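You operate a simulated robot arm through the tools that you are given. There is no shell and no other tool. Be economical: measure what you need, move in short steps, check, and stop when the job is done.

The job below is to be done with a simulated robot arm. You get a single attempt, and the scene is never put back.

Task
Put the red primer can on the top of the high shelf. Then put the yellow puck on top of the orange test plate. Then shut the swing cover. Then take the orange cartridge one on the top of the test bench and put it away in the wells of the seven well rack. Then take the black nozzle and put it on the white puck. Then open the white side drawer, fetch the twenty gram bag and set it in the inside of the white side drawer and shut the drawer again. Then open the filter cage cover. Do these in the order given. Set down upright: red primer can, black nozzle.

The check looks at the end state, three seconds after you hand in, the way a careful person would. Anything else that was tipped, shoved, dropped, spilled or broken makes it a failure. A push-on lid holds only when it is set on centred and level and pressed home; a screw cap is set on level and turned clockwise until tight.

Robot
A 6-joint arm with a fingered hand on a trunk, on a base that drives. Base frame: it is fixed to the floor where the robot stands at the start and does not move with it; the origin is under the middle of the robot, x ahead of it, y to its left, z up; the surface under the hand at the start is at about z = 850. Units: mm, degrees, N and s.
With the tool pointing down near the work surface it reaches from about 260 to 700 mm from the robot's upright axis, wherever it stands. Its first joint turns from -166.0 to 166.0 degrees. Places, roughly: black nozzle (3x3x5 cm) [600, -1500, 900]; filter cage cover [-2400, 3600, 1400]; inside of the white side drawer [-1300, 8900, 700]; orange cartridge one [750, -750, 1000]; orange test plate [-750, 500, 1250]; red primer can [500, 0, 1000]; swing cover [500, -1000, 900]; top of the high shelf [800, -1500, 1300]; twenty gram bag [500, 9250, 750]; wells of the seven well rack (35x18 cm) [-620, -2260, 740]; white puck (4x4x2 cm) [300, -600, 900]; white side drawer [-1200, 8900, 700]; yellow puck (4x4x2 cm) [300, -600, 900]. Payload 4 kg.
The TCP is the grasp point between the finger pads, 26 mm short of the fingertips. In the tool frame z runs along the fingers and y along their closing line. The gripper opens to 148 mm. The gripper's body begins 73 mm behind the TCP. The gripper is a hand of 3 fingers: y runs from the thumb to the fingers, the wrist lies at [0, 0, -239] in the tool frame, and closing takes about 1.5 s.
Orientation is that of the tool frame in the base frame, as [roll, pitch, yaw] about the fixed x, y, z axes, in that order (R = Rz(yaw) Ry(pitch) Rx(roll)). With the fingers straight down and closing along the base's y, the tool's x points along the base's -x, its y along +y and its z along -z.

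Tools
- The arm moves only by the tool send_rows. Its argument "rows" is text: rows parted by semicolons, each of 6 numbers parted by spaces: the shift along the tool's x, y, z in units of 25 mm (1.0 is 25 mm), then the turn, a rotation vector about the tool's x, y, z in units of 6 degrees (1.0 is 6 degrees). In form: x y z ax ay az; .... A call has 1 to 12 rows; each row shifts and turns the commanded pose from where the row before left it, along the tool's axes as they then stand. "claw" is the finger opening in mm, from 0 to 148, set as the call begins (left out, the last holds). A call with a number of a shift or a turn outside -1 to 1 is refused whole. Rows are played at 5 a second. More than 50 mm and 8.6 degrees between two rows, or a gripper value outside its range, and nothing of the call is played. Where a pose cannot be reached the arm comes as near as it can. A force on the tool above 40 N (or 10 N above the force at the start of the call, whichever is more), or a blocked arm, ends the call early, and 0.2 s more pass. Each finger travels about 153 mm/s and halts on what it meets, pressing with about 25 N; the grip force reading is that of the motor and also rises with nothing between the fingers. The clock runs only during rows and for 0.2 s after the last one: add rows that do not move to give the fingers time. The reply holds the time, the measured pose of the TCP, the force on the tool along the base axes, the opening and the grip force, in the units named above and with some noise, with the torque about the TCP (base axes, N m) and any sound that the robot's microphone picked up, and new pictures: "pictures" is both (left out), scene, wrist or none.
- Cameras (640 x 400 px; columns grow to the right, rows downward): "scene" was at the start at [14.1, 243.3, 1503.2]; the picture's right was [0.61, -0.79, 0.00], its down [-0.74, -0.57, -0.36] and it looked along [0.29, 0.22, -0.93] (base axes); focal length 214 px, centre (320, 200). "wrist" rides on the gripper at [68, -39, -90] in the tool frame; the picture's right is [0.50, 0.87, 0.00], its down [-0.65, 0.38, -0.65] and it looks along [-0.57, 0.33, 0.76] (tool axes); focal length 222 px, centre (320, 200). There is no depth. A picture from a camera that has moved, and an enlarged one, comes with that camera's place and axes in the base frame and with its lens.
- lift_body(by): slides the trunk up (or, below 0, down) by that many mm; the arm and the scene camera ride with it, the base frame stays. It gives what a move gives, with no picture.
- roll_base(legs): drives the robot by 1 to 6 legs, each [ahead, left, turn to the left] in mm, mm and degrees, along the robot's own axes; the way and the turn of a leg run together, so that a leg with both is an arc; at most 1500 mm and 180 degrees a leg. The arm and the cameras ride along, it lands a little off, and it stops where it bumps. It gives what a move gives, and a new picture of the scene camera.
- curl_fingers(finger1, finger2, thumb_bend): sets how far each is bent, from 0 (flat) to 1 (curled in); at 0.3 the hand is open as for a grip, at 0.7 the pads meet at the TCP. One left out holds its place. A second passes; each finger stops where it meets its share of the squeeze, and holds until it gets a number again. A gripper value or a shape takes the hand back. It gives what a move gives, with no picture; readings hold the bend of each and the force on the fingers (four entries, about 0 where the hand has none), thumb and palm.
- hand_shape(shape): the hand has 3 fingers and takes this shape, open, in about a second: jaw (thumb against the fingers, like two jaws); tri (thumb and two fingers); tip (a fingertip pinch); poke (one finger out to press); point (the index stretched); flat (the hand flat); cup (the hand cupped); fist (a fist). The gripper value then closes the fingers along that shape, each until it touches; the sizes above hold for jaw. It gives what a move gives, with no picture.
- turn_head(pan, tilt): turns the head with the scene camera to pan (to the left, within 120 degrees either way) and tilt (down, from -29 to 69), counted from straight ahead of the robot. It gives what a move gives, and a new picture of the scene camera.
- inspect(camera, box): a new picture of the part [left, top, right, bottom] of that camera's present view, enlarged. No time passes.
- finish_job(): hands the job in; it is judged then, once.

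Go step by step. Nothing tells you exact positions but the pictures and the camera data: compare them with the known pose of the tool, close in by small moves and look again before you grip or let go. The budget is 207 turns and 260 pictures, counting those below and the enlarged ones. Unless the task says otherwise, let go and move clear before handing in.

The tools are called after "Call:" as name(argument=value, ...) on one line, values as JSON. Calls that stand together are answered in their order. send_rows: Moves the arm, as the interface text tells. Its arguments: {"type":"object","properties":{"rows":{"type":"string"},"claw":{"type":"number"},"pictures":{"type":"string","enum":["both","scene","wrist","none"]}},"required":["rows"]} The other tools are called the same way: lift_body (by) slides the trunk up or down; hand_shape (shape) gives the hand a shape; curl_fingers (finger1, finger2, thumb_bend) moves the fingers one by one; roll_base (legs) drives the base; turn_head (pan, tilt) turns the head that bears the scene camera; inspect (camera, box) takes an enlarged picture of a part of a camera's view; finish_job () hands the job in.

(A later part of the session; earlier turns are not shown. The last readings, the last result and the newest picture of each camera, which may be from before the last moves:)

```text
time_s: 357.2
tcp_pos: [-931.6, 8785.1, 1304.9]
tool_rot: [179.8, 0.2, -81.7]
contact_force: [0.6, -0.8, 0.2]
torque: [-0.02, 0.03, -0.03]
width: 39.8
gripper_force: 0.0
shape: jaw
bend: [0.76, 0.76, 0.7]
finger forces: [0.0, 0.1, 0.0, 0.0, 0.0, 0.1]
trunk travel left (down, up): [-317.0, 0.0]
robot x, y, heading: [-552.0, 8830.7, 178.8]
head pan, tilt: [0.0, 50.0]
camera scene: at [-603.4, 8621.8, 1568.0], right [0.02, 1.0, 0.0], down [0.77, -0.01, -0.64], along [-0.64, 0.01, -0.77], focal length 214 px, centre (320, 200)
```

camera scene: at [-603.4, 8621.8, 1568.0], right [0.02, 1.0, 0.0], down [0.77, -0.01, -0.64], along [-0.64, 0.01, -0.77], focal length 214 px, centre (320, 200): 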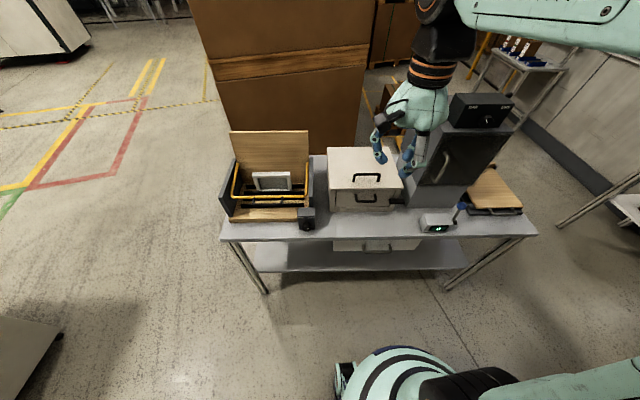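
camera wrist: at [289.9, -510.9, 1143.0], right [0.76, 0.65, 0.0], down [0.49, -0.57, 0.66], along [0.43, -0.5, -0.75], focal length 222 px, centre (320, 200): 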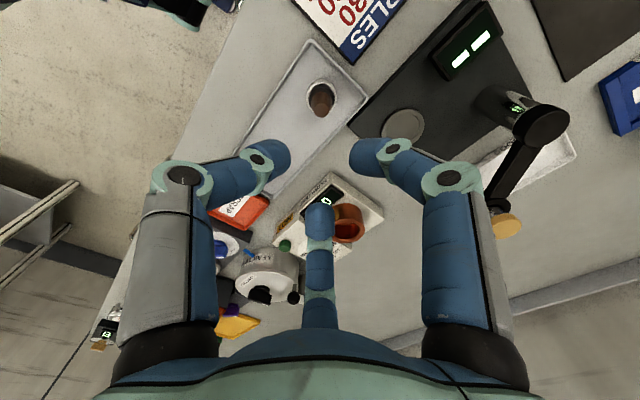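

I see a white unit on the table and, under the table top, a white drawer front with a handle. I enlarge.

Call:
inspect(camera="scene", box=[300, 130, 460, 270])

Call:
turn_head(pan=0, tilt=25)

```text
2.86 times, centred on (380, 200) of scene
camera zoom: at [-603.4, 8621.8, 1568.0], right [0.02, 1.0, 0.0], down [0.77, -0.01, -0.64], along [-0.64, 0.01, -0.77], focal length 613 px, centre (149, 200)
```

zoom: 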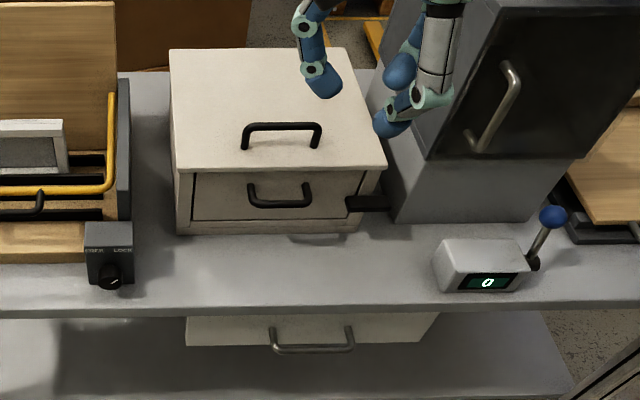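

```text
time_s: 358.1
tcp_pos: [-932.4, 8785.0, 1304.6]
tool_rot: [179.8, 0.2, -81.9]
contact_force: [0.0, 0.1, 0.6]
torque: [0.01, -0.03, -0.01]
width: 39.5
gripper_force: 0.0
shape: jaw
bend: [0.76, 0.76, 0.7]
finger forces: [0.0, 0.0, 0.0, 0.0, 0.0, 0.0]
trunk travel left (down, up): [-317.0, 0.0]
robot x, y, heading: [-554.4, 8831.2, 178.8]
head pan, tilt: [0.0, 25.0]
camera scene: at [-618.6, 8622.0, 1605.4], right [0.02, 1.0, 0.0], down [0.42, -0.01, -0.91], along [-0.91, 0.02, -0.42], focal length 214 px, centre (320, 200)
```

scene: 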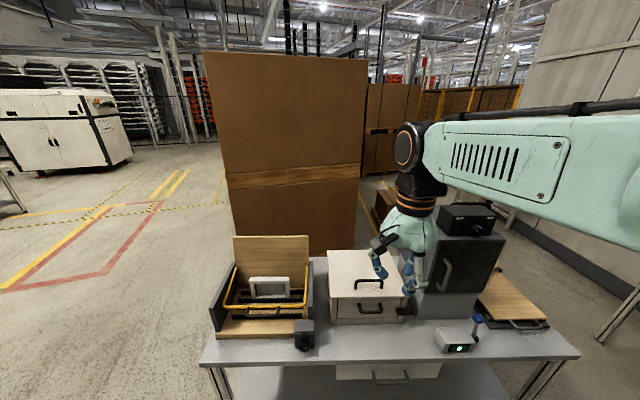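

The drawer under the table top (grey bar handle, near (-1026,8881,690)) fits the given height of 700. I bring the hand over it, thumb towards the robot, to look from closer.

Call:
send_rows(rows="0 0 0 0 0 0.68;0 0 0 0 0 0.68;-0.6 0.6 1 0 0 0;-0.6 0.6 1 0 0 0;-0.6 0.6 1 0 0 0;-0.6 0.6 1 0 0 0;-0.6 0.6 1 0 0 0;-0.6 0.6 1 0 0 0;0 0 1 0 0 0;0 0 1 0 0 0;0 0 1 0 0 0;0 0 1 0 0 0", claw=70, pictures="none")

Call:
send_rows(rows="0 0 1 0 0 0;0 0 1 0 0 0;0 0 1 0 0 0;0 0 1 0 0 0;0 0 0 0 0 0", pictures="wrist")

Call:
turn_head(pan=20, tilt=55)

```text
time_s: 360.7
tcp_pos: [-1024.4, 8876.8, 1051.1]
tool_rot: [179.8, 0.2, -90.1]
contact_force: [-0.8, 0.2, 0.3]
torque: [0.0, -0.01, 0.02]
width: 69.4
gripper_force: 0.2
shape: jaw
bend: [0.38, 0.38, 0.7]
finger forces: [0.0, 0.0, 0.1, 0.0, 0.1, 0.0]
trunk travel left (down, up): [-317.0, 0.0]
robot x, y, heading: [-555.6, 8833.7, 178.9]
head pan, tilt: [0.0, 25.0]
```

```text
time_s: 361.9
tcp_pos: [-1023.9, 8873.9, 953.8]
tool_rot: [179.7, 0.1, -90.0]
contact_force: [0.3, -0.3, -0.3]
torque: [0.02, -0.02, 0.01]
width: 69.9
gripper_force: 0.1
shape: jaw
bend: [0.38, 0.38, 0.7]
finger forces: [0.1, 0.1, 0.0, 0.1, 0.0, 0.0]
trunk travel left (down, up): [-317.0, 0.0]
robot x, y, heading: [-551.1, 8831.4, 178.9]
head pan, tilt: [0.0, 25.0]
camera wrist: at [-985.4, 8806.4, 1041.6], right [-0.87, -0.5, 0.0], down [-0.38, 0.65, 0.66], along [-0.33, 0.57, -0.75], focal length 222 px, centre (320, 200)
```

wrist: 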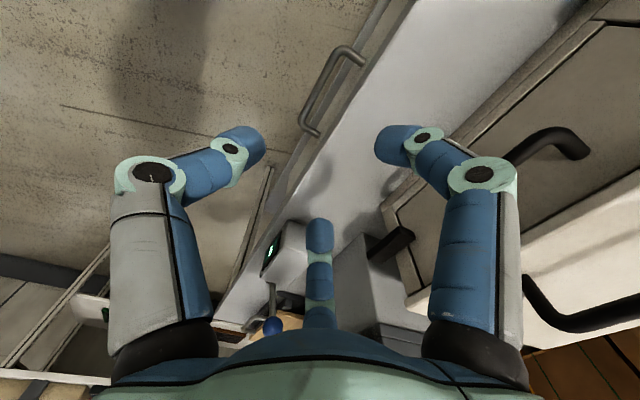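

```text
time_s: 362.9
tcp_pos: [-1023.2, 8874.8, 953.6]
tool_rot: [179.8, 0.2, -90.1]
contact_force: [-0.5, 0.5, -0.2]
torque: [0.03, 0.0, 0.0]
width: 69.6
gripper_force: 0.1
shape: jaw
bend: [0.38, 0.38, 0.7]
finger forces: [0.0, 0.1, 0.0, 0.0, 0.1, 0.1]
trunk travel left (down, up): [-317.0, 0.0]
robot x, y, heading: [-552.4, 8835.7, 178.5]
head pan, tilt: [20.0, 55.0]
camera scene: at [-594.6, 8597.0, 1561.5], right [-0.32, 0.95, 0.0], down [0.77, 0.27, -0.57], along [-0.54, -0.19, -0.82], focal length 214 px, centre (320, 200)
```

scene: 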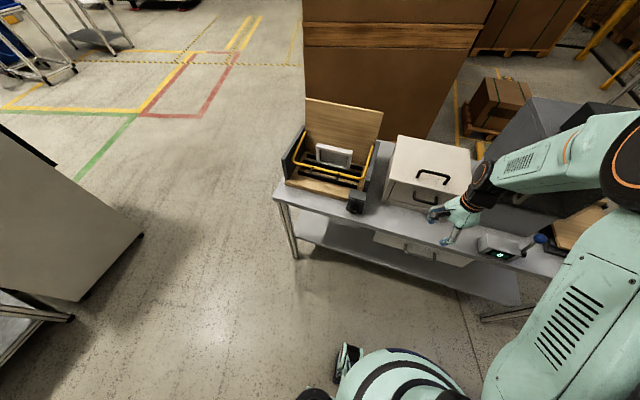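

The handle bar is near (-1036,8893,659), only ~26 mm in front of the drawer face and under the table edge, so a horizontal grasp suits best. I back off 200, lower the trunk and tilt the hand to point at the drawer.

Call:
roll_base(legs=[[-200, 0, 1.3]])

Call:
lift_body(by=-200)

Call:
send_rows(rows="0 0 0 -1 0 0;0 0 0 -1 0 0;0 0 0 -1 0 0;0 0 0 -1 0 0;0 0 0 -1 0 0;0 0 0 -1 0 0;0 0 0 -1 0 0;0 0 0 -1 0 0;0 0 0 -1 0 0;0 0 0 -1 0 0;0 0 0 -1 0 0;0 0 0 -1 0 0", claw=80, pictures="none")

Call:
send_rows(rows="0 0 0 -1 0 0;0 0 0 -1 0 0;0 0 0 -1 0 0;0 0 0 0 0 0", pictures="both")

```text
time_s: 364.4
tcp_pos: [-828.1, 8864.4, 954.2]
tool_rot: [179.9, 0.2, -89.1]
contact_force: [0.0, -0.3, -0.3]
torque: [0.03, 0.0, -0.03]
width: 69.5
gripper_force: 0.0
shape: jaw
bend: [0.38, 0.38, 0.7]
finger forces: [0.0, 0.0, 0.0, 0.0, 0.0, 0.0]
trunk travel left (down, up): [-317.0, 0.0]
robot x, y, heading: [-353.0, 8831.2, 180.0]
head pan, tilt: [20.0, 55.0]
camera scene: at [-394.0, 8594.2, 1561.6], right [-0.34, 0.94, 0.0], down [0.77, 0.28, -0.57], along [-0.54, -0.19, -0.82], focal length 214 px, centre (320, 200)
```

scene: 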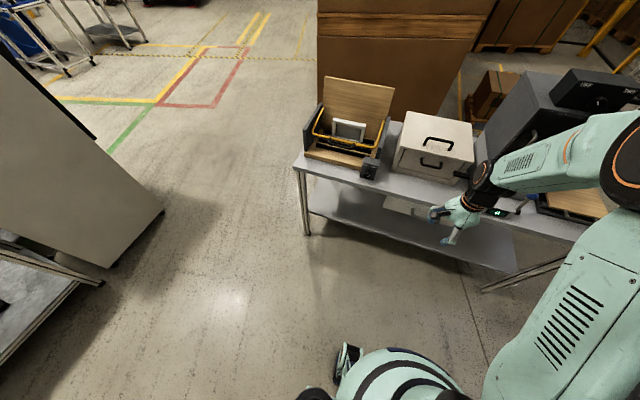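

```text
time_s: 366.6
tcp_pos: [-828.0, 8864.9, 754.1]
tool_rot: [179.8, 0.2, -89.1]
contact_force: [-1.1, 0.1, 0.4]
torque: [-0.01, -0.03, -0.01]
width: 69.8
gripper_force: 0.0
shape: jaw
bend: [0.38, 0.38, 0.7]
finger forces: [0.1, 0.0, 0.1, 0.0, 0.1, 0.1]
trunk travel left (down, up): [-117.0, 200.0]
robot x, y, heading: [-354.4, 8824.9, 179.8]
head pan, tilt: [20.0, 55.0]
```

```text
time_s: 369.2
tcp_pos: [-828.4, 8864.9, 753.2]
tool_rot: [107.7, 0.2, -89.2]
contact_force: [-0.6, 0.0, -0.3]
torque: [-0.03, 0.02, -0.01]
width: 80.0
gripper_force: 0.0
shape: jaw
bend: [0.34, 0.34, 0.7]
finger forces: [0.1, 0.0, 0.1, 0.0, 0.0, 0.0]
out of reach, approached as far as the arm can: row 5, 6
trunk travel left (down, up): [-117.0, 200.0]
robot x, y, heading: [-354.4, 8832.1, 179.9]
head pan, tilt: [20.0, 55.0]
```

```text
time_s: 370.2
tcp_pos: [-827.0, 8865.7, 754.4]
tool_rot: [89.6, 0.3, -89.4]
contact_force: [0.6, 0.4, 0.2]
torque: [0.02, 0.01, 0.02]
width: 79.9
gripper_force: 0.0
shape: jaw
bend: [0.34, 0.34, 0.7]
finger forces: [0.0, 0.1, 0.0, 0.0, 0.0, 0.1]
trunk travel left (down, up): [-117.0, 200.0]
robot x, y, heading: [-355.6, 8827.1, 179.8]
head pan, tilt: [20.0, 55.0]
camera scene: at [-415.9, 8594.2, 1359.3], right [-0.34, 0.94, 0.0], down [0.77, 0.28, -0.57], along [-0.54, -0.19, -0.82], focal length 214 px, centre (320, 200)
camera wrist: at [-737.2, 8799.4, 712.8], right [0.01, -0.5, 0.86], down [0.65, 0.66, 0.38], along [-0.76, 0.55, 0.33], focal length 222 px, centre (320, 200)
```

scene: 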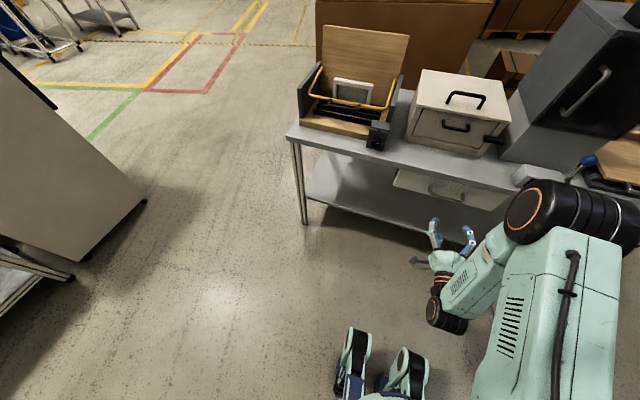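
wrist: 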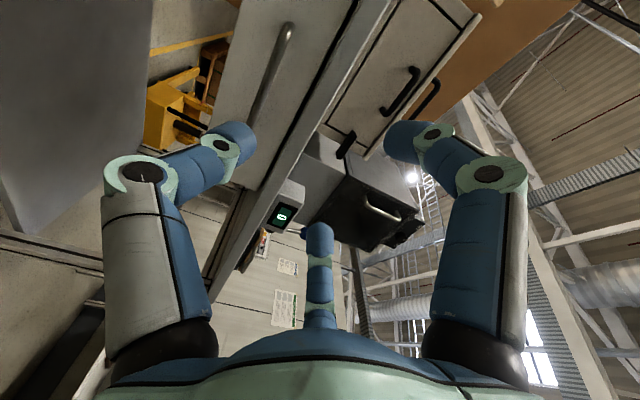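

The hand now points at the drawer. I enlarge both views of the handle to fix its place.

Call:
inspect(camera="wrist", box=[220, 0, 340, 120])

Call:
inspect(camera="scene", box=[380, 130, 520, 240])

```text
3.33 times, centred on (280, 60) of wrist
camera zoom: at [-737.2, 8799.4, 712.8], right [0.01, -0.5, 0.86], down [0.65, 0.66, 0.38], along [-0.76, 0.55, 0.33], focal length 740 px, centre (453, 667)
```

zoom: 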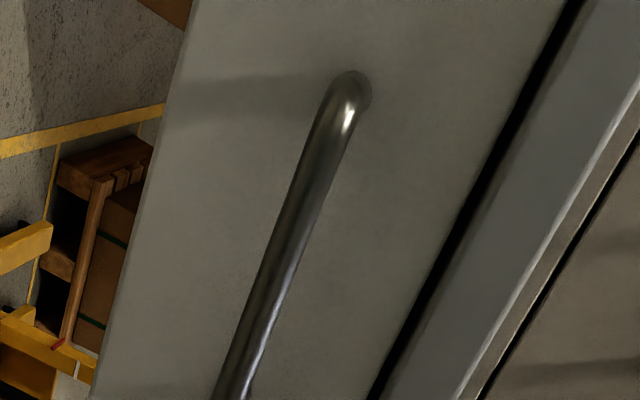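

```text
3.64 times, centred on (450, 185) of scene
camera zoom: at [-415.9, 8594.2, 1359.3], right [-0.34, 0.94, 0.0], down [0.77, 0.28, -0.57], along [-0.54, -0.19, -0.82], focal length 780 px, centre (-153, 254)
```

zoom: 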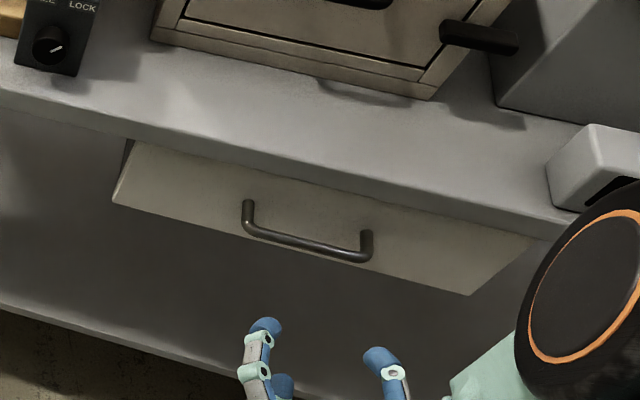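

The bar runs from y 8828 to 8942 at x≈-1032, z≈691. I line up in front of it.

Call:
send_rows(rows="-0.14 -0.42 0.88 0 0 0;-0.14 -0.42 0.88 0 0 0;-0.14 -0.42 0.88 0 0 0;-0.14 -0.42 0.88 0 0 0;-0.14 -0.43 0.88 0 0 0;-0.14 -0.43 0.88 0 0 0;0 0 0 0 0 0", claw=64, pictures="wrist")

Call:
inspect(camera="scene", box=[380, 130, 520, 240])

```text
time_s: 371.8
tcp_pos: [-961.7, 8883.2, 690.4]
tool_rot: [89.8, 0.2, -89.2]
contact_force: [-1.0, 0.2, 1.1]
torque: [0.0, 0.02, 0.0]
width: 64.2
gripper_force: 0.1
shape: jaw
bend: [0.39, 0.39, 0.7]
finger forces: [0.0, 0.0, 0.0, 0.0, 0.1, 0.0]
trunk travel left (down, up): [-117.0, 200.0]
robot x, y, heading: [-352.8, 8827.6, 180.1]
head pan, tilt: [20.0, 55.0]
camera wrist: at [-871.8, 8817.6, 648.4], right [0.01, -0.5, 0.86], down [0.65, 0.66, 0.38], along [-0.76, 0.55, 0.33], focal length 222 px, centre (320, 200)
```

wrist: 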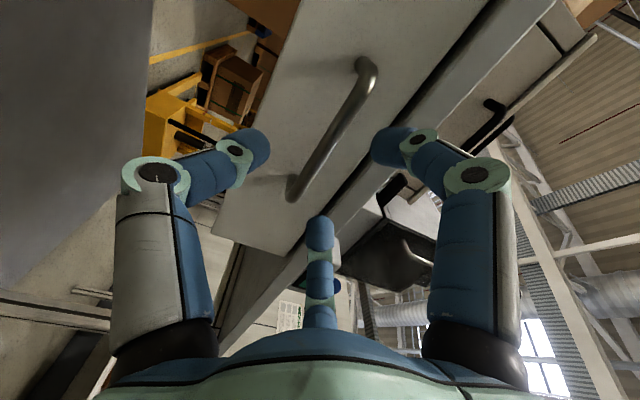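

```text
3.64 times, centred on (450, 185) of scene
camera zoom: at [-415.9, 8594.2, 1359.3], right [-0.34, 0.94, 0.0], down [0.77, 0.28, -0.57], along [-0.54, -0.19, -0.82], focal length 780 px, centre (-153, 254)
```

zoom: 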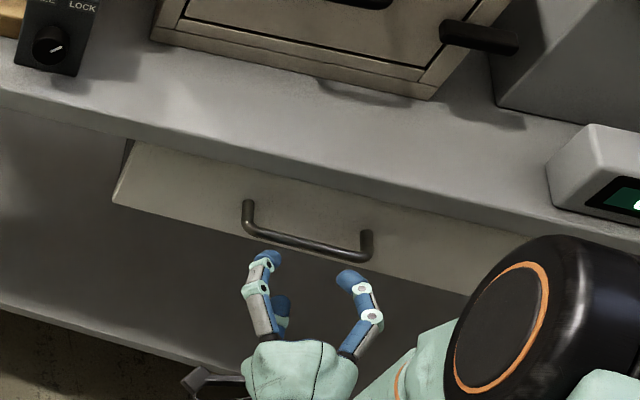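

Level and centred. I advance 70 mm and close on the bar.

Call:
send_rows(rows="0 0 0.8 0 0 0;0 0 0.8 0 0 0;0 0 0.6 0 0 0;0 0 0.6 0 0 0;0 0 0 0 0 0", pictures="wrist")

Call:
send_rows(rows="0 0 0 0 0 0;0 0 0 0 0 0;0 0 0 0 0 0;0 0 0 0 0 0;0 0 0 0 0 0;0 0 0 0 0 0", claw=0, pictures="wrist")

```text
time_s: 373.0
tcp_pos: [-1029.8, 8882.9, 691.2]
tool_rot: [89.8, 0.2, -89.1]
contact_force: [-0.7, -0.6, 0.2]
torque: [-0.01, 0.01, -0.01]
width: 64.1
gripper_force: 0.1
shape: jaw
bend: [0.39, 0.39, 0.7]
finger forces: [0.0, 0.0, 0.1, 0.0, 0.0, 0.0]
trunk travel left (down, up): [-117.0, 200.0]
robot x, y, heading: [-354.4, 8825.3, 179.7]
head pan, tilt: [20.0, 55.0]
camera wrist: at [-940.5, 8817.4, 650.1], right [0.01, -0.5, 0.86], down [0.65, 0.66, 0.38], along [-0.76, 0.55, 0.33], focal length 222 px, centre (320, 200)
```

wrist: 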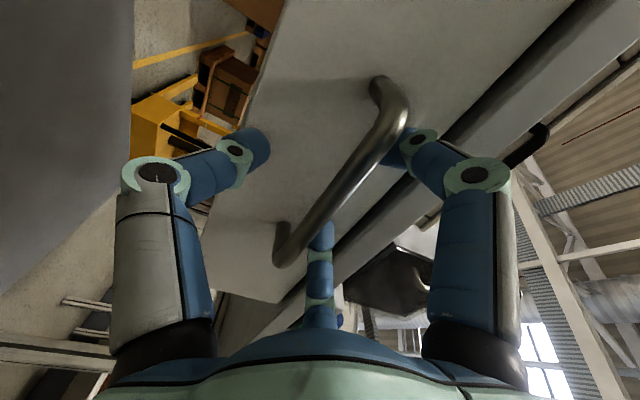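

```text
time_s: 374.4
tcp_pos: [-1031.0, 8882.8, 691.7]
tool_rot: [89.8, 0.2, -89.2]
contact_force: [-2.1, -0.7, 3.6]
torque: [0.01, 0.01, -0.01]
width: 0.0
gripper_force: 24.9
shape: jaw
bend: [0.73, 0.73, 0.67]
finger forces: [2.7, 2.5, 0.0, 0.0, 0.1, 0.0]
trunk travel left (down, up): [-117.0, 200.0]
robot x, y, heading: [-355.2, 8830.0, 179.6]
head pan, tilt: [20.0, 55.0]
camera wrist: at [-940.4, 8817.3, 650.2], right [0.01, -0.5, 0.86], down [0.65, 0.66, 0.38], along [-0.76, 0.55, 0.33], focal length 222 px, centre (320, 200)
```

wrist: 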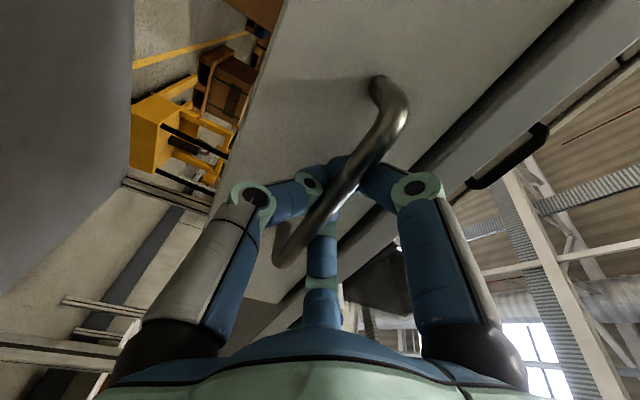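

The fingertips are closed behind the bar, so it is hooked. I pull 60 mm as a test.

Call:
send_rows(rows="0 0 -0.4 0 0 0;0 0 -0.5 0 0 0;0 0 -0.5 0 0 0;0 0 -0.5 0 0 0;0 0 -0.5 0 0 0;0 0 0 0 0 0", pictures="none")

Call:
inspect(camera="scene", box=[360, 130, 520, 250])

```text
time_s: 375.8
tcp_pos: [-969.6, 8883.8, 691.0]
tool_rot: [89.7, 0.3, -89.2]
contact_force: [-1.3, -4.5, 7.0]
torque: [0.01, -0.05, 0.0]
width: 0.0
gripper_force: 24.8
shape: jaw
bend: [0.73, 0.73, 0.67]
finger forces: [4.0, 3.0, 0.0, 0.1, 0.1, 0.0]
trunk travel left (down, up): [-117.0, 200.0]
robot x, y, heading: [-356.2, 8828.4, 179.6]
head pan, tilt: [20.0, 55.0]
```

```text
3.33 times, centred on (440, 190) of scene
camera zoom: at [-415.4, 8593.8, 1359.3], right [-0.34, 0.94, 0.0], down [0.77, 0.28, -0.57], along [-0.54, -0.19, -0.82], focal length 715 px, centre (-80, 233)
```

zoom: 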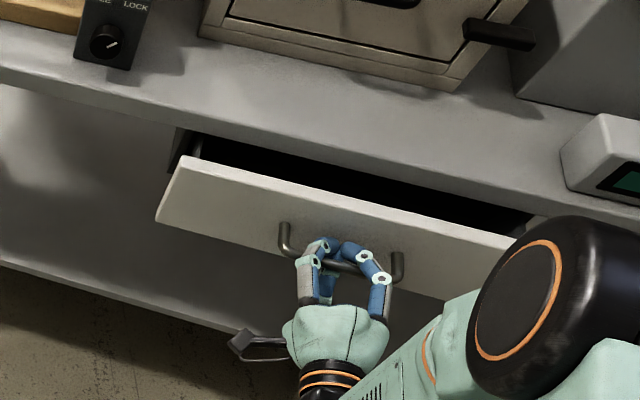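

The drawer slides nicely. I pull 75 more with the arm, then back the base 110.

Call:
send_rows(rows="0 0 -0.6 0 0 0;0 0 -0.6 0 0 0;0 0 -0.6 0 0 0;0 0 -0.6 0 0 0;0 0 -0.6 0 0 0;0 0 0 0 0 0", pictures="none")

Call:
roll_base(legs=[[-110, 0, 0]])

```text
time_s: 377.2
tcp_pos: [-895.9, 8885.2, 689.8]
tool_rot: [89.8, 0.2, -89.3]
contact_force: [0.1, -6.1, 12.2]
torque: [0.02, -0.04, 0.0]
width: 0.0
gripper_force: 25.0
shape: jaw
bend: [0.73, 0.73, 0.67]
finger forces: [7.4, 5.2, 0.0, 0.0, 0.0, 0.0]
trunk travel left (down, up): [-117.0, 200.0]
robot x, y, heading: [-355.7, 8829.3, 179.7]
head pan, tilt: [20.0, 55.0]
```

```text
time_s: 378.4
tcp_pos: [-785.8, 8884.8, 689.4]
tool_rot: [89.8, 0.2, -89.2]
contact_force: [-0.6, -0.2, 9.3]
torque: [0.01, -0.02, 0.01]
width: 0.0
gripper_force: 25.7
shape: jaw
bend: [0.73, 0.73, 0.67]
finger forces: [4.9, 4.2, 0.0, 0.1, 0.1, 0.0]
trunk travel left (down, up): [-117.0, 200.0]
robot x, y, heading: [-244.0, 8831.2, 179.7]
head pan, tilt: [20.0, 55.0]
camera scene: at [-305.7, 8593.7, 1359.3], right [-0.34, 0.94, 0.0], down [0.77, 0.28, -0.57], along [-0.54, -0.19, -0.82], focal length 214 px, centre (320, 200)
```

scene: 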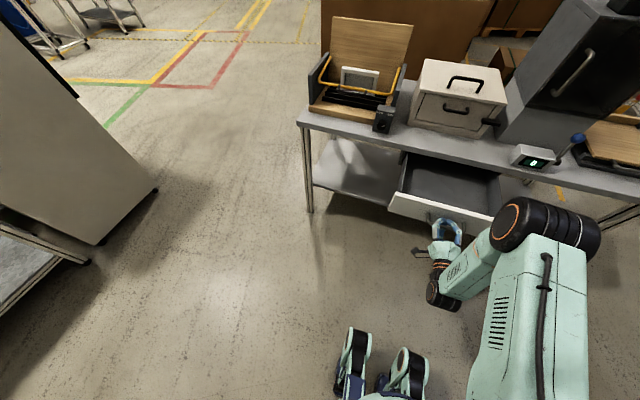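

The drawer stands open about 245 mm. I open the fingers, back away and look at the drawer.

Call:
send_rows(rows="0 0 0 0 0 0;0 0 0 0 0 0;0 0 0 0 0 0;0 0 0 0 0 0;0 0 -1 0 0 0;0 0 -1 0 0 0;0 0 -1 0 0 0;0 0 -1 0 0 0", claw=70, pictures="none")

Call:
inspect(camera="scene", box=[360, 120, 520, 250])

```text
time_s: 380.2
tcp_pos: [-701.3, 8890.0, 690.7]
tool_rot: [90.1, 0.2, -89.1]
contact_force: [0.1, 0.0, -0.3]
torque: [0.03, 0.01, 0.01]
width: 69.5
gripper_force: 0.1
shape: jaw
bend: [0.38, 0.38, 0.7]
finger forces: [0.0, 0.1, 0.0, 0.1, 0.0, 0.0]
out of reach, approached as far as the arm can: row 8
trunk travel left (down, up): [-117.0, 200.0]
robot x, y, heading: [-245.8, 8827.6, 179.7]
head pan, tilt: [20.0, 55.0]
```

```text
3.08 times, centred on (440, 185) of scene
camera zoom: at [-306.6, 8593.9, 1359.3], right [-0.34, 0.94, 0.0], down [0.77, 0.28, -0.57], along [-0.54, -0.19, -0.82], focal length 660 px, centre (-49, 246)
```

zoom: 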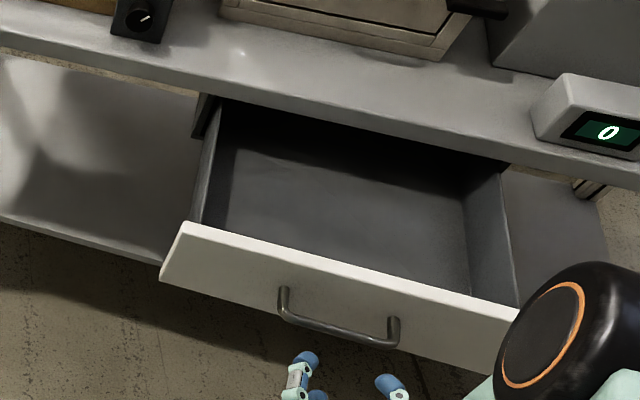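

The open drawer is empty and clear. I raise the trunk, turn the hand down again, and turn round towards the packing table with the bags.

Call:
lift_body(by=200)

Call:
send_rows(rows="0 0 0 1 0 0;0 0 0 1 0 0;0 0 0 1 0 0;0 0 0 1 0 0;0 0 0 1 0 0;0 0 0 1 0 0;0 0 0 1 0 0;0 0 0 1 0 0;0 0 0 1 0 0;0 0 0 1 0 0;0 0 0 1 0 0;0 0 0 1 0 0", pictures="none")

Call:
send_rows(rows="0 0 -0.5 1 0 0;0 0 -0.5 1 0 0;0 0 -0.5 1 0 0;0 0 -1 0 0 0;0 0 -1 0 0 0;0 0 -1 0 0 0;0 0 -1 0 0 0;0 0 -1 0 0 0;0 0 -1 0 0 0;0 0 -1 0 0 0;0 0 -1 0 0 0", pictures="none")

Call:
roll_base(legs=[[0, 0, 180], [250, 250, 0]])

Call:
turn_head(pan=0, tilt=40)

```text
time_s: 382.4
tcp_pos: [-753.3, 8890.5, 945.3]
tool_rot: [84.3, 0.3, -89.2]
contact_force: [-0.4, 0.2, -0.4]
torque: [-0.01, 0.0, 0.03]
width: 69.6
gripper_force: 0.1
shape: jaw
bend: [0.38, 0.38, 0.7]
finger forces: [0.1, 0.1, 0.1, 0.1, 0.0, 0.0]
trunk travel left (down, up): [-317.0, 0.0]
robot x, y, heading: [-244.8, 8829.6, 179.8]
head pan, tilt: [20.0, 55.0]
```

```text
time_s: 385.0
tcp_pos: [-753.4, 8886.4, 943.1]
tool_rot: [153.3, -0.6, -88.8]
contact_force: [0.7, 0.5, -0.4]
torque: [0.01, 0.01, 0.04]
width: 69.9
gripper_force: 0.1
shape: jaw
bend: [0.38, 0.38, 0.7]
finger forces: [0.0, 0.0, 0.0, 0.1, 0.0, 0.0]
out of reach, approached as far as the arm can: row 12
trunk travel left (down, up): [-317.0, 0.0]
robot x, y, heading: [-246.2, 8828.7, 179.7]
head pan, tilt: [20.0, 55.0]
```

```text
time_s: 387.4
tcp_pos: [-680.5, 8903.8, 1136.6]
tool_rot: [162.0, -4.1, -87.2]
contact_force: [-0.5, 0.0, -0.1]
torque: [0.02, 0.01, -0.05]
width: 69.6
gripper_force: 0.0
shape: jaw
bend: [0.38, 0.38, 0.7]
finger forces: [0.0, 0.0, 0.1, 0.0, 0.1, 0.0]
out of reach, approached as far as the arm can: row 1, 2, 3, 9, 10, 11
trunk travel left (down, up): [-317.0, 0.0]
robot x, y, heading: [-244.2, 8824.8, 179.9]
head pan, tilt: [20.0, 55.0]
```

```text
time_s: 397.4
tcp_pos: [451.4, 8972.2, 1135.7]
tool_rot: [162.1, -4.1, 89.6]
contact_force: [-0.7, 0.0, -1.2]
torque: [0.0, 0.02, -0.05]
width: 69.6
gripper_force: 0.1
shape: jaw
bend: [0.38, 0.38, 0.7]
finger forces: [0.0, 0.0, 0.0, 0.1, 0.0, 0.1]
trunk travel left (down, up): [-317.0, 0.0]
robot x, y, heading: [18.7, 9067.5, -3.4]
head pan, tilt: [20.0, 55.0]
camera scene: at [67.0, 9299.7, 1561.4], right [0.29, -0.96, 0.0], down [-0.78, -0.23, -0.57], along [0.55, 0.16, -0.82], focal length 214 px, centre (320, 200)
```

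scene: 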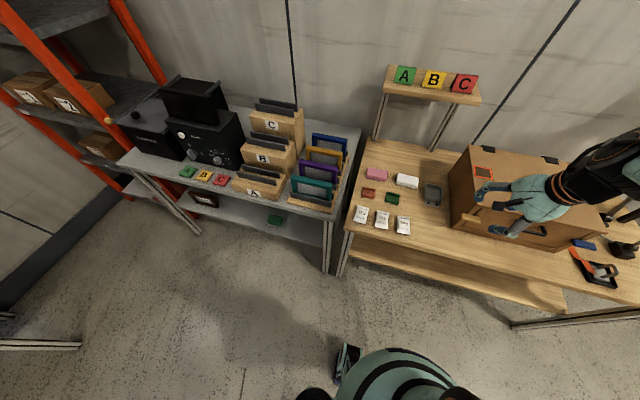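

```text
time_s: 398.2
tcp_pos: [451.6, 8971.0, 1135.6]
tool_rot: [162.0, -4.2, 89.6]
contact_force: [0.6, -0.6, 0.0]
torque: [0.0, 0.01, -0.03]
width: 69.7
gripper_force: 0.1
shape: jaw
bend: [0.38, 0.38, 0.7]
finger forces: [0.0, 0.1, 0.0, 0.0, 0.0, 0.0]
trunk travel left (down, up): [-317.0, 0.0]
robot x, y, heading: [19.7, 9071.0, -3.4]
head pan, tilt: [0.0, 40.0]
camera scene: at [82.6, 9273.9, 1582.1], right [-0.06, -1.0, 0.0], down [-0.64, 0.04, -0.77], along [0.76, -0.04, -0.64], focal length 214 px, centre (320, 200)
```

scene: 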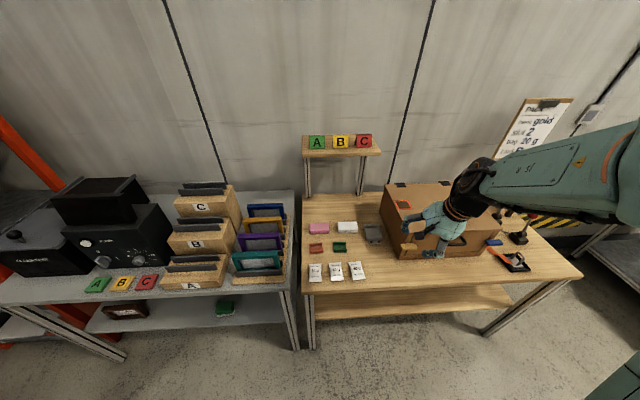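

Call:
inspect(camera="scene", box=[290, 210, 400, 300])

Call:
inspect(camera="scene", box=[480, 90, 600, 190])

```text
4.44 times, centred on (345, 255) of scene
camera zoom: at [82.6, 9273.9, 1582.1], right [-0.06, -1.0, 0.0], down [-0.64, 0.04, -0.77], along [0.76, -0.04, -0.64], focal length 953 px, centre (209, -44)
```

zoom: 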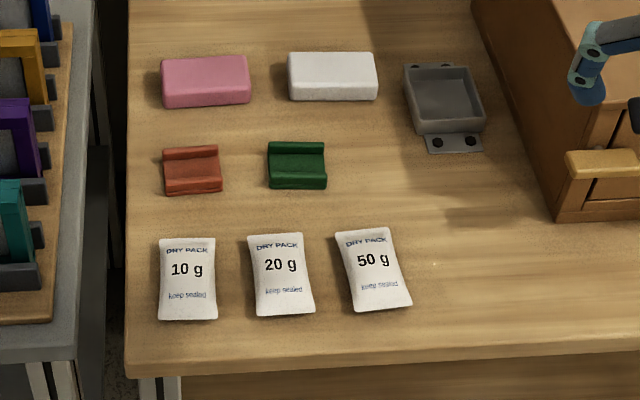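

```text
4.00 times, centred on (540, 140) of scene
camera zoom: at [82.6, 9273.9, 1582.1], right [-0.06, -1.0, 0.0], down [-0.64, 0.04, -0.77], along [0.76, -0.04, -0.64], focal length 858 px, centre (-560, 440)
```

zoom: 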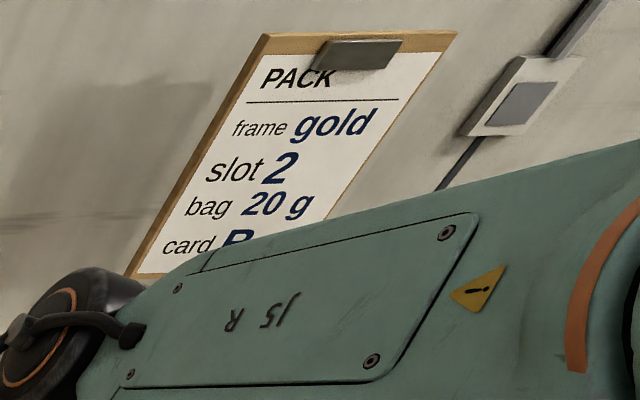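

The 20 g bag is the middle one at about (586,9174). I straighten the hand and turn it so that thumb and fingers lie across the bag's width.

Call:
send_rows(rows="0 0 0 1 0 0;0 0 0 1 0 0;0 0 0 1 -0.68 0;0 0 0 0 0 -1;0 0 0 0 0 -1;0 0 0 0 0 -1;0 0 0 0 0 -1;0 0 0 0 0 -1;0 0 0 0 0 -1;0 0 0 0 0 -1;0 0 0 0 0 -1;0 0 0 0 0 -1", claw=90, pictures="none")

Call:
send_rows(rows="0 0 0 0 0 -1;0 0 0 0 0 -1;0 0 0 0 0 -1;0 0 0 0 0 -1;0 0 0 0 0 -1;0 0 0 0 0 -1;0 0 0 0 0 0", pictures="none")

```text
time_s: 400.9
tcp_pos: [436.4, 8954.2, 1107.0]
tool_rot: [168.4, 2.2, 143.4]
contact_force: [0.0, 0.2, 0.9]
torque: [-0.05, 0.0, 0.01]
width: 89.5
gripper_force: 0.2
shape: jaw
bend: [0.32, 0.32, 0.7]
finger forces: [0.0, 0.0, 0.0, 0.0, 0.0, 0.1]
out of reach, approached as far as the arm can: row 1, 2, 3
trunk travel left (down, up): [-317.0, 0.0]
robot x, y, heading: [20.0, 9067.2, -3.4]
head pan, tilt: [0.0, 40.0]
```

```text
time_s: 402.4
tcp_pos: [434.2, 8953.7, 1107.8]
tool_rot: [171.8, 8.6, 179.0]
contact_force: [0.3, -0.3, 0.4]
torque: [0.0, 0.03, 0.02]
width: 89.3
gripper_force: 0.0
shape: jaw
bend: [0.32, 0.32, 0.7]
finger forces: [0.0, 0.1, 0.1, 0.0, 0.0, 0.1]
trunk travel left (down, up): [-317.0, 0.0]
robot x, y, heading: [18.8, 9068.0, -3.3]
head pan, tilt: [0.0, 40.0]
```

Call:
send_rows(rows="0 0 0 0.68 0.72 0;0 0 0 0.68 0.72 0;0 0 0 0 0 0;0 0 0 0 0 0", pictures="none")

```text
time_s: 403.4
tcp_pos: [434.4, 8954.5, 1107.3]
tool_rot: [171.8, 8.6, 178.9]
contact_force: [-0.3, -0.2, 0.9]
torque: [-0.01, 0.01, -0.02]
width: 89.4
gripper_force: 0.1
shape: jaw
bend: [0.32, 0.32, 0.7]
finger forces: [0.0, 0.0, 0.0, 0.1, 0.0, 0.0]
out of reach, approached as far as the arm can: row 1, 2
trunk travel left (down, up): [-317.0, 0.0]
robot x, y, heading: [20.5, 9069.1, -3.2]
head pan, tilt: [0.0, 40.0]
```

The wrist is near a limit here. I move out towards the bag, where it should have more freedom, then straighten.

Call:
send_rows(rows="-0.55 0.91 0.9 0 0 0;-0.55 0.91 0.9 0 0 0;-0.55 0.91 0.9 0 0 0;-0.55 0.91 0.9 0 0 0;-0.55 0.91 0.9 0 0 0;-0.55 0.91 0.9 0 0 0;-0.55 0.91 0.9 0 0 0;-0.55 0.91 0.9 0 0 0;-0.55 0.91 0.9 0 0 0;0 0 0 0.68 0.72 0;0 0 0 0.68 0.72 0;0 0 0 0 0 0")

```text
time_s: 406.1
tcp_pos: [573.4, 9168.9, 936.2]
tool_rot: [170.4, 8.9, 178.8]
contact_force: [-0.4, -0.5, 1.2]
torque: [-0.02, 0.01, 0.0]
width: 89.6
gripper_force: 0.0
shape: jaw
bend: [0.32, 0.32, 0.7]
finger forces: [0.0, 0.0, 0.0, 0.0, 0.1, 0.0]
out of reach, approached as far as the arm can: row 5, 6, 7, 8, 9, 10, 11
trunk travel left (down, up): [-317.0, 0.0]
robot x, y, heading: [18.3, 9066.2, -3.6]
head pan, tilt: [0.0, 40.0]
camera scene: at [82.6, 9273.8, 1582.2], right [-0.06, -1.0, 0.0], down [-0.64, 0.04, -0.77], along [0.76, -0.04, -0.64], focal length 214 px, centre (320, 200)
camera wrist: at [491.3, 9117.5, 1004.7], right [-0.5, 0.86, 0.07], down [0.54, 0.25, 0.8], along [0.67, 0.44, -0.6], focal length 222 px, centre (320, 200)
```

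scene: 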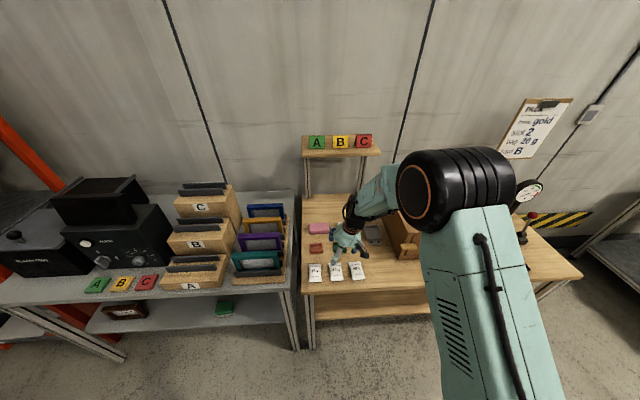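
wrist: 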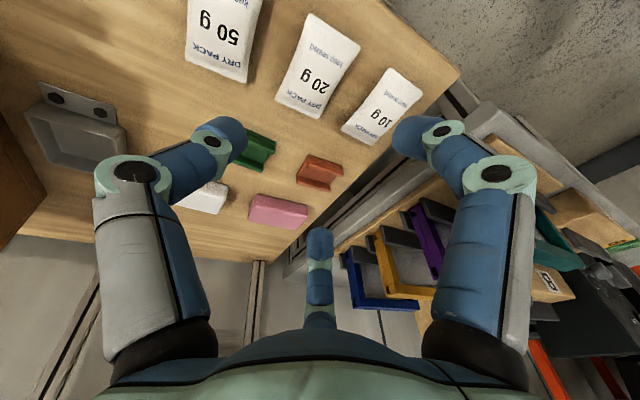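

The arm is still at a joint limit with 12° tilt. I retreat up and back towards the starting posture and straighten there.

Call:
send_rows(rows="0.6 -0.4 -1 0 0 0;0.6 -0.4 -1 0 0 0;0.6 -0.4 -1 0 0 0;0.6 -0.4 -1 0 0 0;0.6 -0.4 -1 0 0 0;0.6 -0.4 -1 0 0 0;0.6 -0.4 -1 0 0 0;0.6 -0.4 -1 0 0 0;0.6 -0.4 -1 0 0 0;0.6 -0.4 -1 0 0 0;0.6 -0.4 -1 0 0 0;0.6 -0.4 -1 0 0 0", pictures="none")

Call:
send_rows(rows="0.5 -0.5 -0.5 0 0 0;0.5 -0.5 -0.5 0 0 0;0 0 0 0.4 0.4 0;0 0 0 0.4 0.4 0;0 0 0 0.4 0.4 0;0 0 0 0.4 0.3 0;0 0 0 0 0 0", pictures="scene")

```text
time_s: 408.6
tcp_pos: [347.8, 9000.4, 1182.7]
tool_rot: [170.1, 9.0, 178.9]
contact_force: [-0.8, 0.3, 0.2]
torque: [0.0, 0.0, 0.03]
width: 89.3
gripper_force: 0.2
shape: jaw
bend: [0.32, 0.32, 0.7]
finger forces: [0.0, 0.0, 0.1, 0.1, 0.1, 0.0]
trunk travel left (down, up): [-317.0, 0.0]
robot x, y, heading: [16.0, 9070.7, -3.3]
head pan, tilt: [0.0, 40.0]
```

```text
time_s: 410.2
tcp_pos: [318.6, 8971.3, 1198.4]
tool_rot: [170.5, 8.8, 178.9]
contact_force: [0.5, 0.5, 0.1]
torque: [-0.04, -0.01, -0.01]
width: 89.5
gripper_force: 0.1
shape: jaw
bend: [0.32, 0.32, 0.7]
finger forces: [0.0, 0.0, 0.0, 0.0, 0.1, 0.0]
out of reach, approached as far as the arm can: row 3, 4, 5, 6
trunk travel left (down, up): [-317.0, 0.0]
robot x, y, heading: [21.3, 9070.0, -3.4]
head pan, tilt: [0.0, 40.0]
camera scene: at [82.7, 9273.9, 1582.1], right [-0.06, -1.0, 0.0], down [-0.64, 0.04, -0.77], along [0.76, -0.04, -0.64], focal length 214 px, centre (320, 200)
```

scene: 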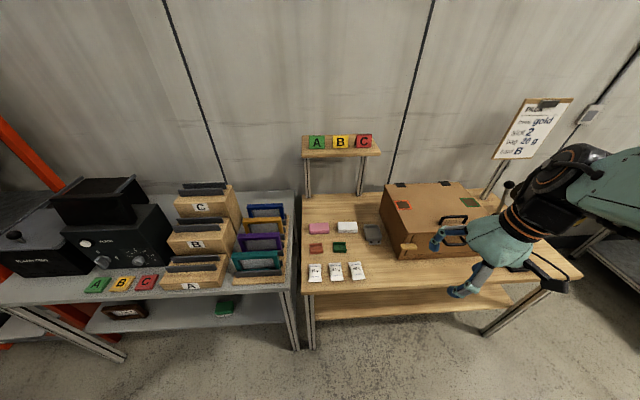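

Call:
send_rows(rows="0 0 0 0.4 0 0;0 0 0 0.4 0 0;0 0 0 0 0 0", pictures="none")

Call:
send_rows(rows="0 0 0 0 0.4 0;0 0 0 0 0.4 0;0 0 0 0 0 0", pictures="none")

Call:
send_rows(rows="0 0 0 0 0 0.5;0 0 0 0 0 0.5;0 0 0 0 0 0.5;0 0 0 0 0 0", pictures="none")

```text
time_s: 411.1
tcp_pos: [318.9, 8971.7, 1197.8]
tool_rot: [170.3, 8.9, 178.8]
contact_force: [-0.1, -0.3, -0.2]
torque: [-0.02, -0.01, 0.02]
width: 89.4
gripper_force: 0.1
shape: jaw
bend: [0.32, 0.32, 0.7]
finger forces: [0.0, 0.0, 0.0, 0.0, 0.1, 0.1]
out of reach, approached as far as the arm can: row 2
trunk travel left (down, up): [-317.0, 0.0]
robot x, y, heading: [15.8, 9070.3, -3.5]
head pan, tilt: [0.0, 40.0]
```

```text
time_s: 411.9
tcp_pos: [318.4, 8972.4, 1187.2]
tool_rot: [168.4, 5.6, 179.3]
contact_force: [0.3, 0.8, 0.2]
torque: [-0.01, 0.01, -0.02]
width: 89.4
gripper_force: 0.0
shape: jaw
bend: [0.32, 0.32, 0.7]
finger forces: [0.0, 0.1, 0.0, 0.0, 0.0, 0.1]
out of reach, approached as far as the arm can: row 1, 2
trunk travel left (down, up): [-317.0, 0.0]
robot x, y, heading: [19.6, 9066.2, -3.6]
head pan, tilt: [0.0, 40.0]
```

```text
time_s: 412.9
tcp_pos: [317.4, 8968.3, 1165.6]
tool_rot: [168.1, 3.5, 170.6]
contact_force: [-0.3, 0.5, -0.8]
torque: [0.0, 0.0, -0.01]
width: 89.4
gripper_force: 0.1
shape: jaw
bend: [0.32, 0.32, 0.7]
finger forces: [0.0, 0.1, 0.0, 0.0, 0.0, 0.0]
out of reach, approached as far as the arm can: row 1, 2, 3
trunk travel left (down, up): [-317.0, 0.0]
robot x, y, heading: [18.3, 9067.4, -3.4]
head pan, tilt: [0.0, 40.0]
```

The wrist seems to have flipped past its roll limit when I swung the hand down. I move the hand straight out in front of the robot, swing it up to horizontal again (to unwind), and then come down in-plane.

Call:
send_rows(rows="-0.86 0.435 0.616 0 0 0;-0.86 0.435 0.616 0 0 0;-0.86 0.435 0.616 0 0 0;-0.86 0.435 0.616 0 0 0;-0.86 0.435 0.616 0 0 0;-0.86 0.435 0.616 0 0 0;-0.86 0.435 0.616 0 0 0;-0.86 0.435 0.616 0 0 0;-0.86 0.435 0.616 0 0 0;-0.86 0.435 0.616 0 0 0;0 0 0 0 0 0", pictures="none")

Call:
send_rows(rows="0 0 0 0 -1 0;0 0 0 0 -1 0;0 0 0 0 -1 0;0 0 0 0 -1 0;0 0 0 0 -1 0;0 0 0 0 -1 0;0 0 0 0 -1 0;0 0 0 0 -1 0;0 0 0 0 -1 0;0 0 0 0 -1 0;0 0 0 0 -1 0;0 0 0 0 -1 0", pictures="scene")

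```text
time_s: 415.2
tcp_pos: [542.4, 9063.4, 1008.6]
tool_rot: [169.0, 2.7, 170.8]
contact_force: [-0.5, -0.2, 0.7]
torque: [-0.01, 0.0, 0.05]
width: 89.6
gripper_force: 0.0
shape: jaw
bend: [0.32, 0.32, 0.7]
finger forces: [0.0, 0.0, 0.0, 0.0, 0.0, 0.0]
out of reach, approached as far as the arm can: row 1, 2, 3, 4, 5, 7, 8, 9, 10
trunk travel left (down, up): [-317.0, 0.0]
robot x, y, heading: [21.9, 9068.4, -3.7]
head pan, tilt: [0.0, 40.0]
```

```text
time_s: 417.9
tcp_pos: [542.6, 9074.2, 1009.7]
tool_rot: [151.1, 64.8, 145.9]
contact_force: [0.6, 0.1, -0.5]
torque: [-0.01, -0.01, 0.01]
width: 89.5
gripper_force: 0.1
shape: jaw
bend: [0.32, 0.32, 0.7]
finger forces: [0.1, 0.0, 0.0, 0.1, 0.0, 0.0]
out of reach, approached as far as the arm can: row 5, 6, 7
trunk travel left (down, up): [-317.0, 0.0]
robot x, y, heading: [18.5, 9071.9, -3.3]
head pan, tilt: [0.0, 40.0]
camera scene: at [83.2, 9274.2, 1582.1], right [-0.06, -1.0, 0.0], down [-0.64, 0.04, -0.77], along [0.76, -0.05, -0.64], focal length 214 px, centre (320, 200)
```

scene: 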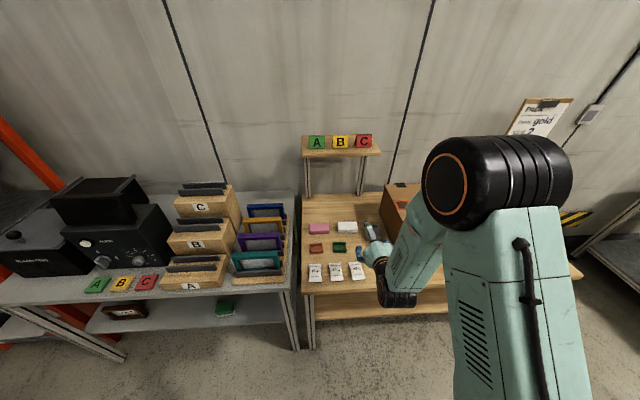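

The hand has swung up. Now I align it with the arm's plane and swing it down again in-plane.

Call:
send_rows(rows="0 0 0 -0.39 0.09 -0.16;0 0 0 0.24 0.97 0;0 0 0 0.24 0.97 0;0 0 0 0.24 0.97 0;0 0 0 0.24 0.97 0;0 0 0 0.24 0.97 0;0 0 0 0.24 0.97 0;0 0 0 0.24 0.97 0;0 0 0 0.24 0.97 0;0 0 0 0.24 0.97 0;0 0 0 0.24 0.97 0;0 0 0 0.24 0.97 0", pictures="scene")

```text
time_s: 420.4
tcp_pos: [544.2, 9072.8, 1009.9]
tool_rot: [-179.5, 2.1, 166.3]
contact_force: [0.7, 0.7, -0.5]
torque: [-0.03, -0.01, 0.01]
width: 89.6
gripper_force: 0.1
shape: jaw
bend: [0.32, 0.32, 0.7]
finger forces: [0.0, 0.0, 0.1, 0.0, 0.0, 0.1]
trunk travel left (down, up): [-317.0, 0.0]
robot x, y, heading: [21.0, 9070.5, -3.5]
head pan, tilt: [0.0, 40.0]
camera scene: at [83.4, 9273.9, 1582.1], right [-0.06, -1.0, 0.0], down [-0.64, 0.04, -0.77], along [0.76, -0.04, -0.64], focal length 214 px, centre (320, 200)
```

scene: 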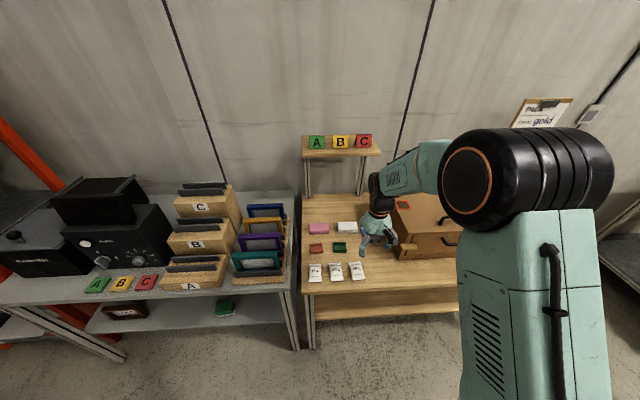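

The arm is straight again. I turn to yaw 180 and go above the bag.

Call:
send_rows(rows="0 0 0 0 0.35 -0.76;0 0 0 0 0 -0.76;0 0 0 0 0 -0.76;-0.34 0.88 0.5 0 0 0;-0.34 0.88 0.5 0 0 0;-0.34 0.88 0.5 0 0 0;-0.34 0.88 0.5 0 0 0;-0.32 0.88 0.5 0 0 0;0 0 1 0 0 0;0 0 0 0 0 0", claw=90, pictures="wrist")

```text
time_s: 422.6
tcp_pos: [584.3, 9182.1, 920.1]
tool_rot: [-179.4, 0.0, 179.9]
contact_force: [0.7, 0.1, -0.2]
torque: [0.01, 0.02, -0.03]
width: 89.4
gripper_force: 0.1
shape: jaw
bend: [0.32, 0.32, 0.7]
finger forces: [0.0, 0.0, 0.0, 0.1, 0.0, 0.0]
trunk travel left (down, up): [-317.0, 0.0]
robot x, y, heading: [21.7, 9071.7, -3.3]
head pan, tilt: [0.0, 40.0]
camera wrist: at [515.9, 9143.0, 1010.1], right [-0.5, 0.87, -0.01], down [0.66, 0.38, 0.65], along [0.57, 0.32, -0.76], focal length 222 px, centre (320, 200)
```

wrist: 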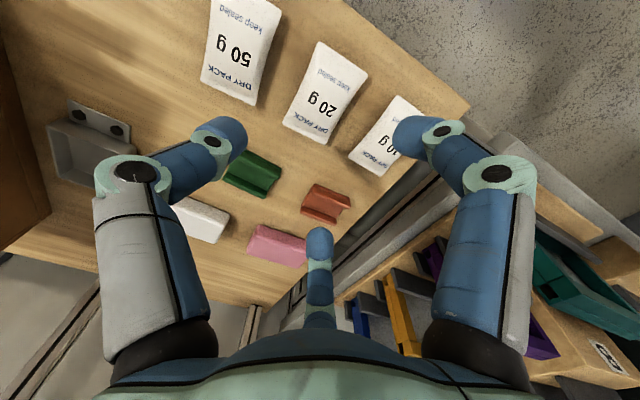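

The bag's centre is (570,9179), turned ~5°, its top at z≈782. I align and descend carefully.

Call:
send_rows(rows="0.59 0.24 0 0 0 -0.77;0 0 1 0 0 0;0 0 1 0 0 0;0 0 1 0 0 0;0 0 0.8 0 0 0;0 0 0 0 0 0", claw=84, pictures="wrist")

Call:
inspect(camera="scene", box=[290, 210, 400, 300])

```text
time_s: 424.1
tcp_pos: [569.8, 9186.4, 825.6]
tool_rot: [-179.5, 0.0, -175.4]
contact_force: [-0.3, -0.8, -0.1]
torque: [0.0, 0.04, 0.03]
width: 84.8
gripper_force: 0.1
shape: jaw
bend: [0.33, 0.33, 0.7]
finger forces: [0.0, 0.1, 0.1, 0.0, 0.1, 0.0]
trunk travel left (down, up): [-317.0, 0.0]
robot x, y, heading: [22.3, 9071.6, -3.4]
head pan, tilt: [0.0, 40.0]
camera wrist: at [504.5, 9143.6, 915.6], right [-0.57, 0.82, -0.01], down [0.62, 0.44, 0.65], along [0.54, 0.36, -0.76], focal length 222 px, centre (320, 200)
```

wrist: 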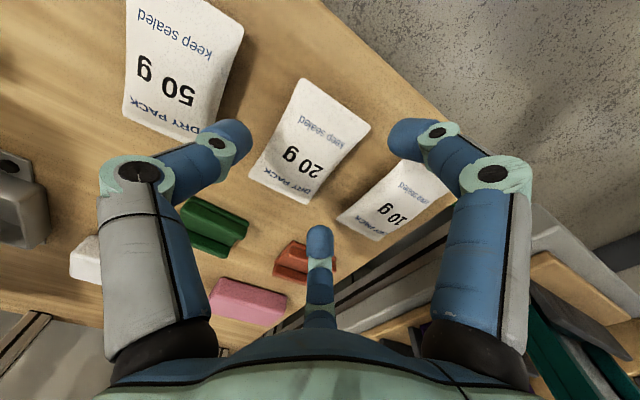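

```text
4.44 times, centred on (345, 255) of scene
camera zoom: at [82.6, 9273.8, 1582.2], right [-0.06, -1.0, 0.0], down [-0.64, 0.04, -0.77], along [0.76, -0.04, -0.64], focal length 953 px, centre (209, -44)
```

zoom: 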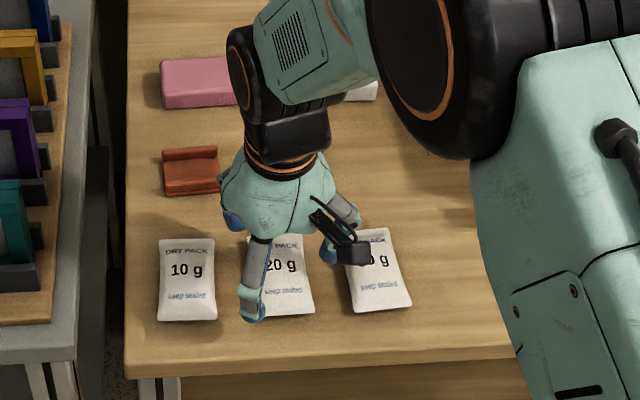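

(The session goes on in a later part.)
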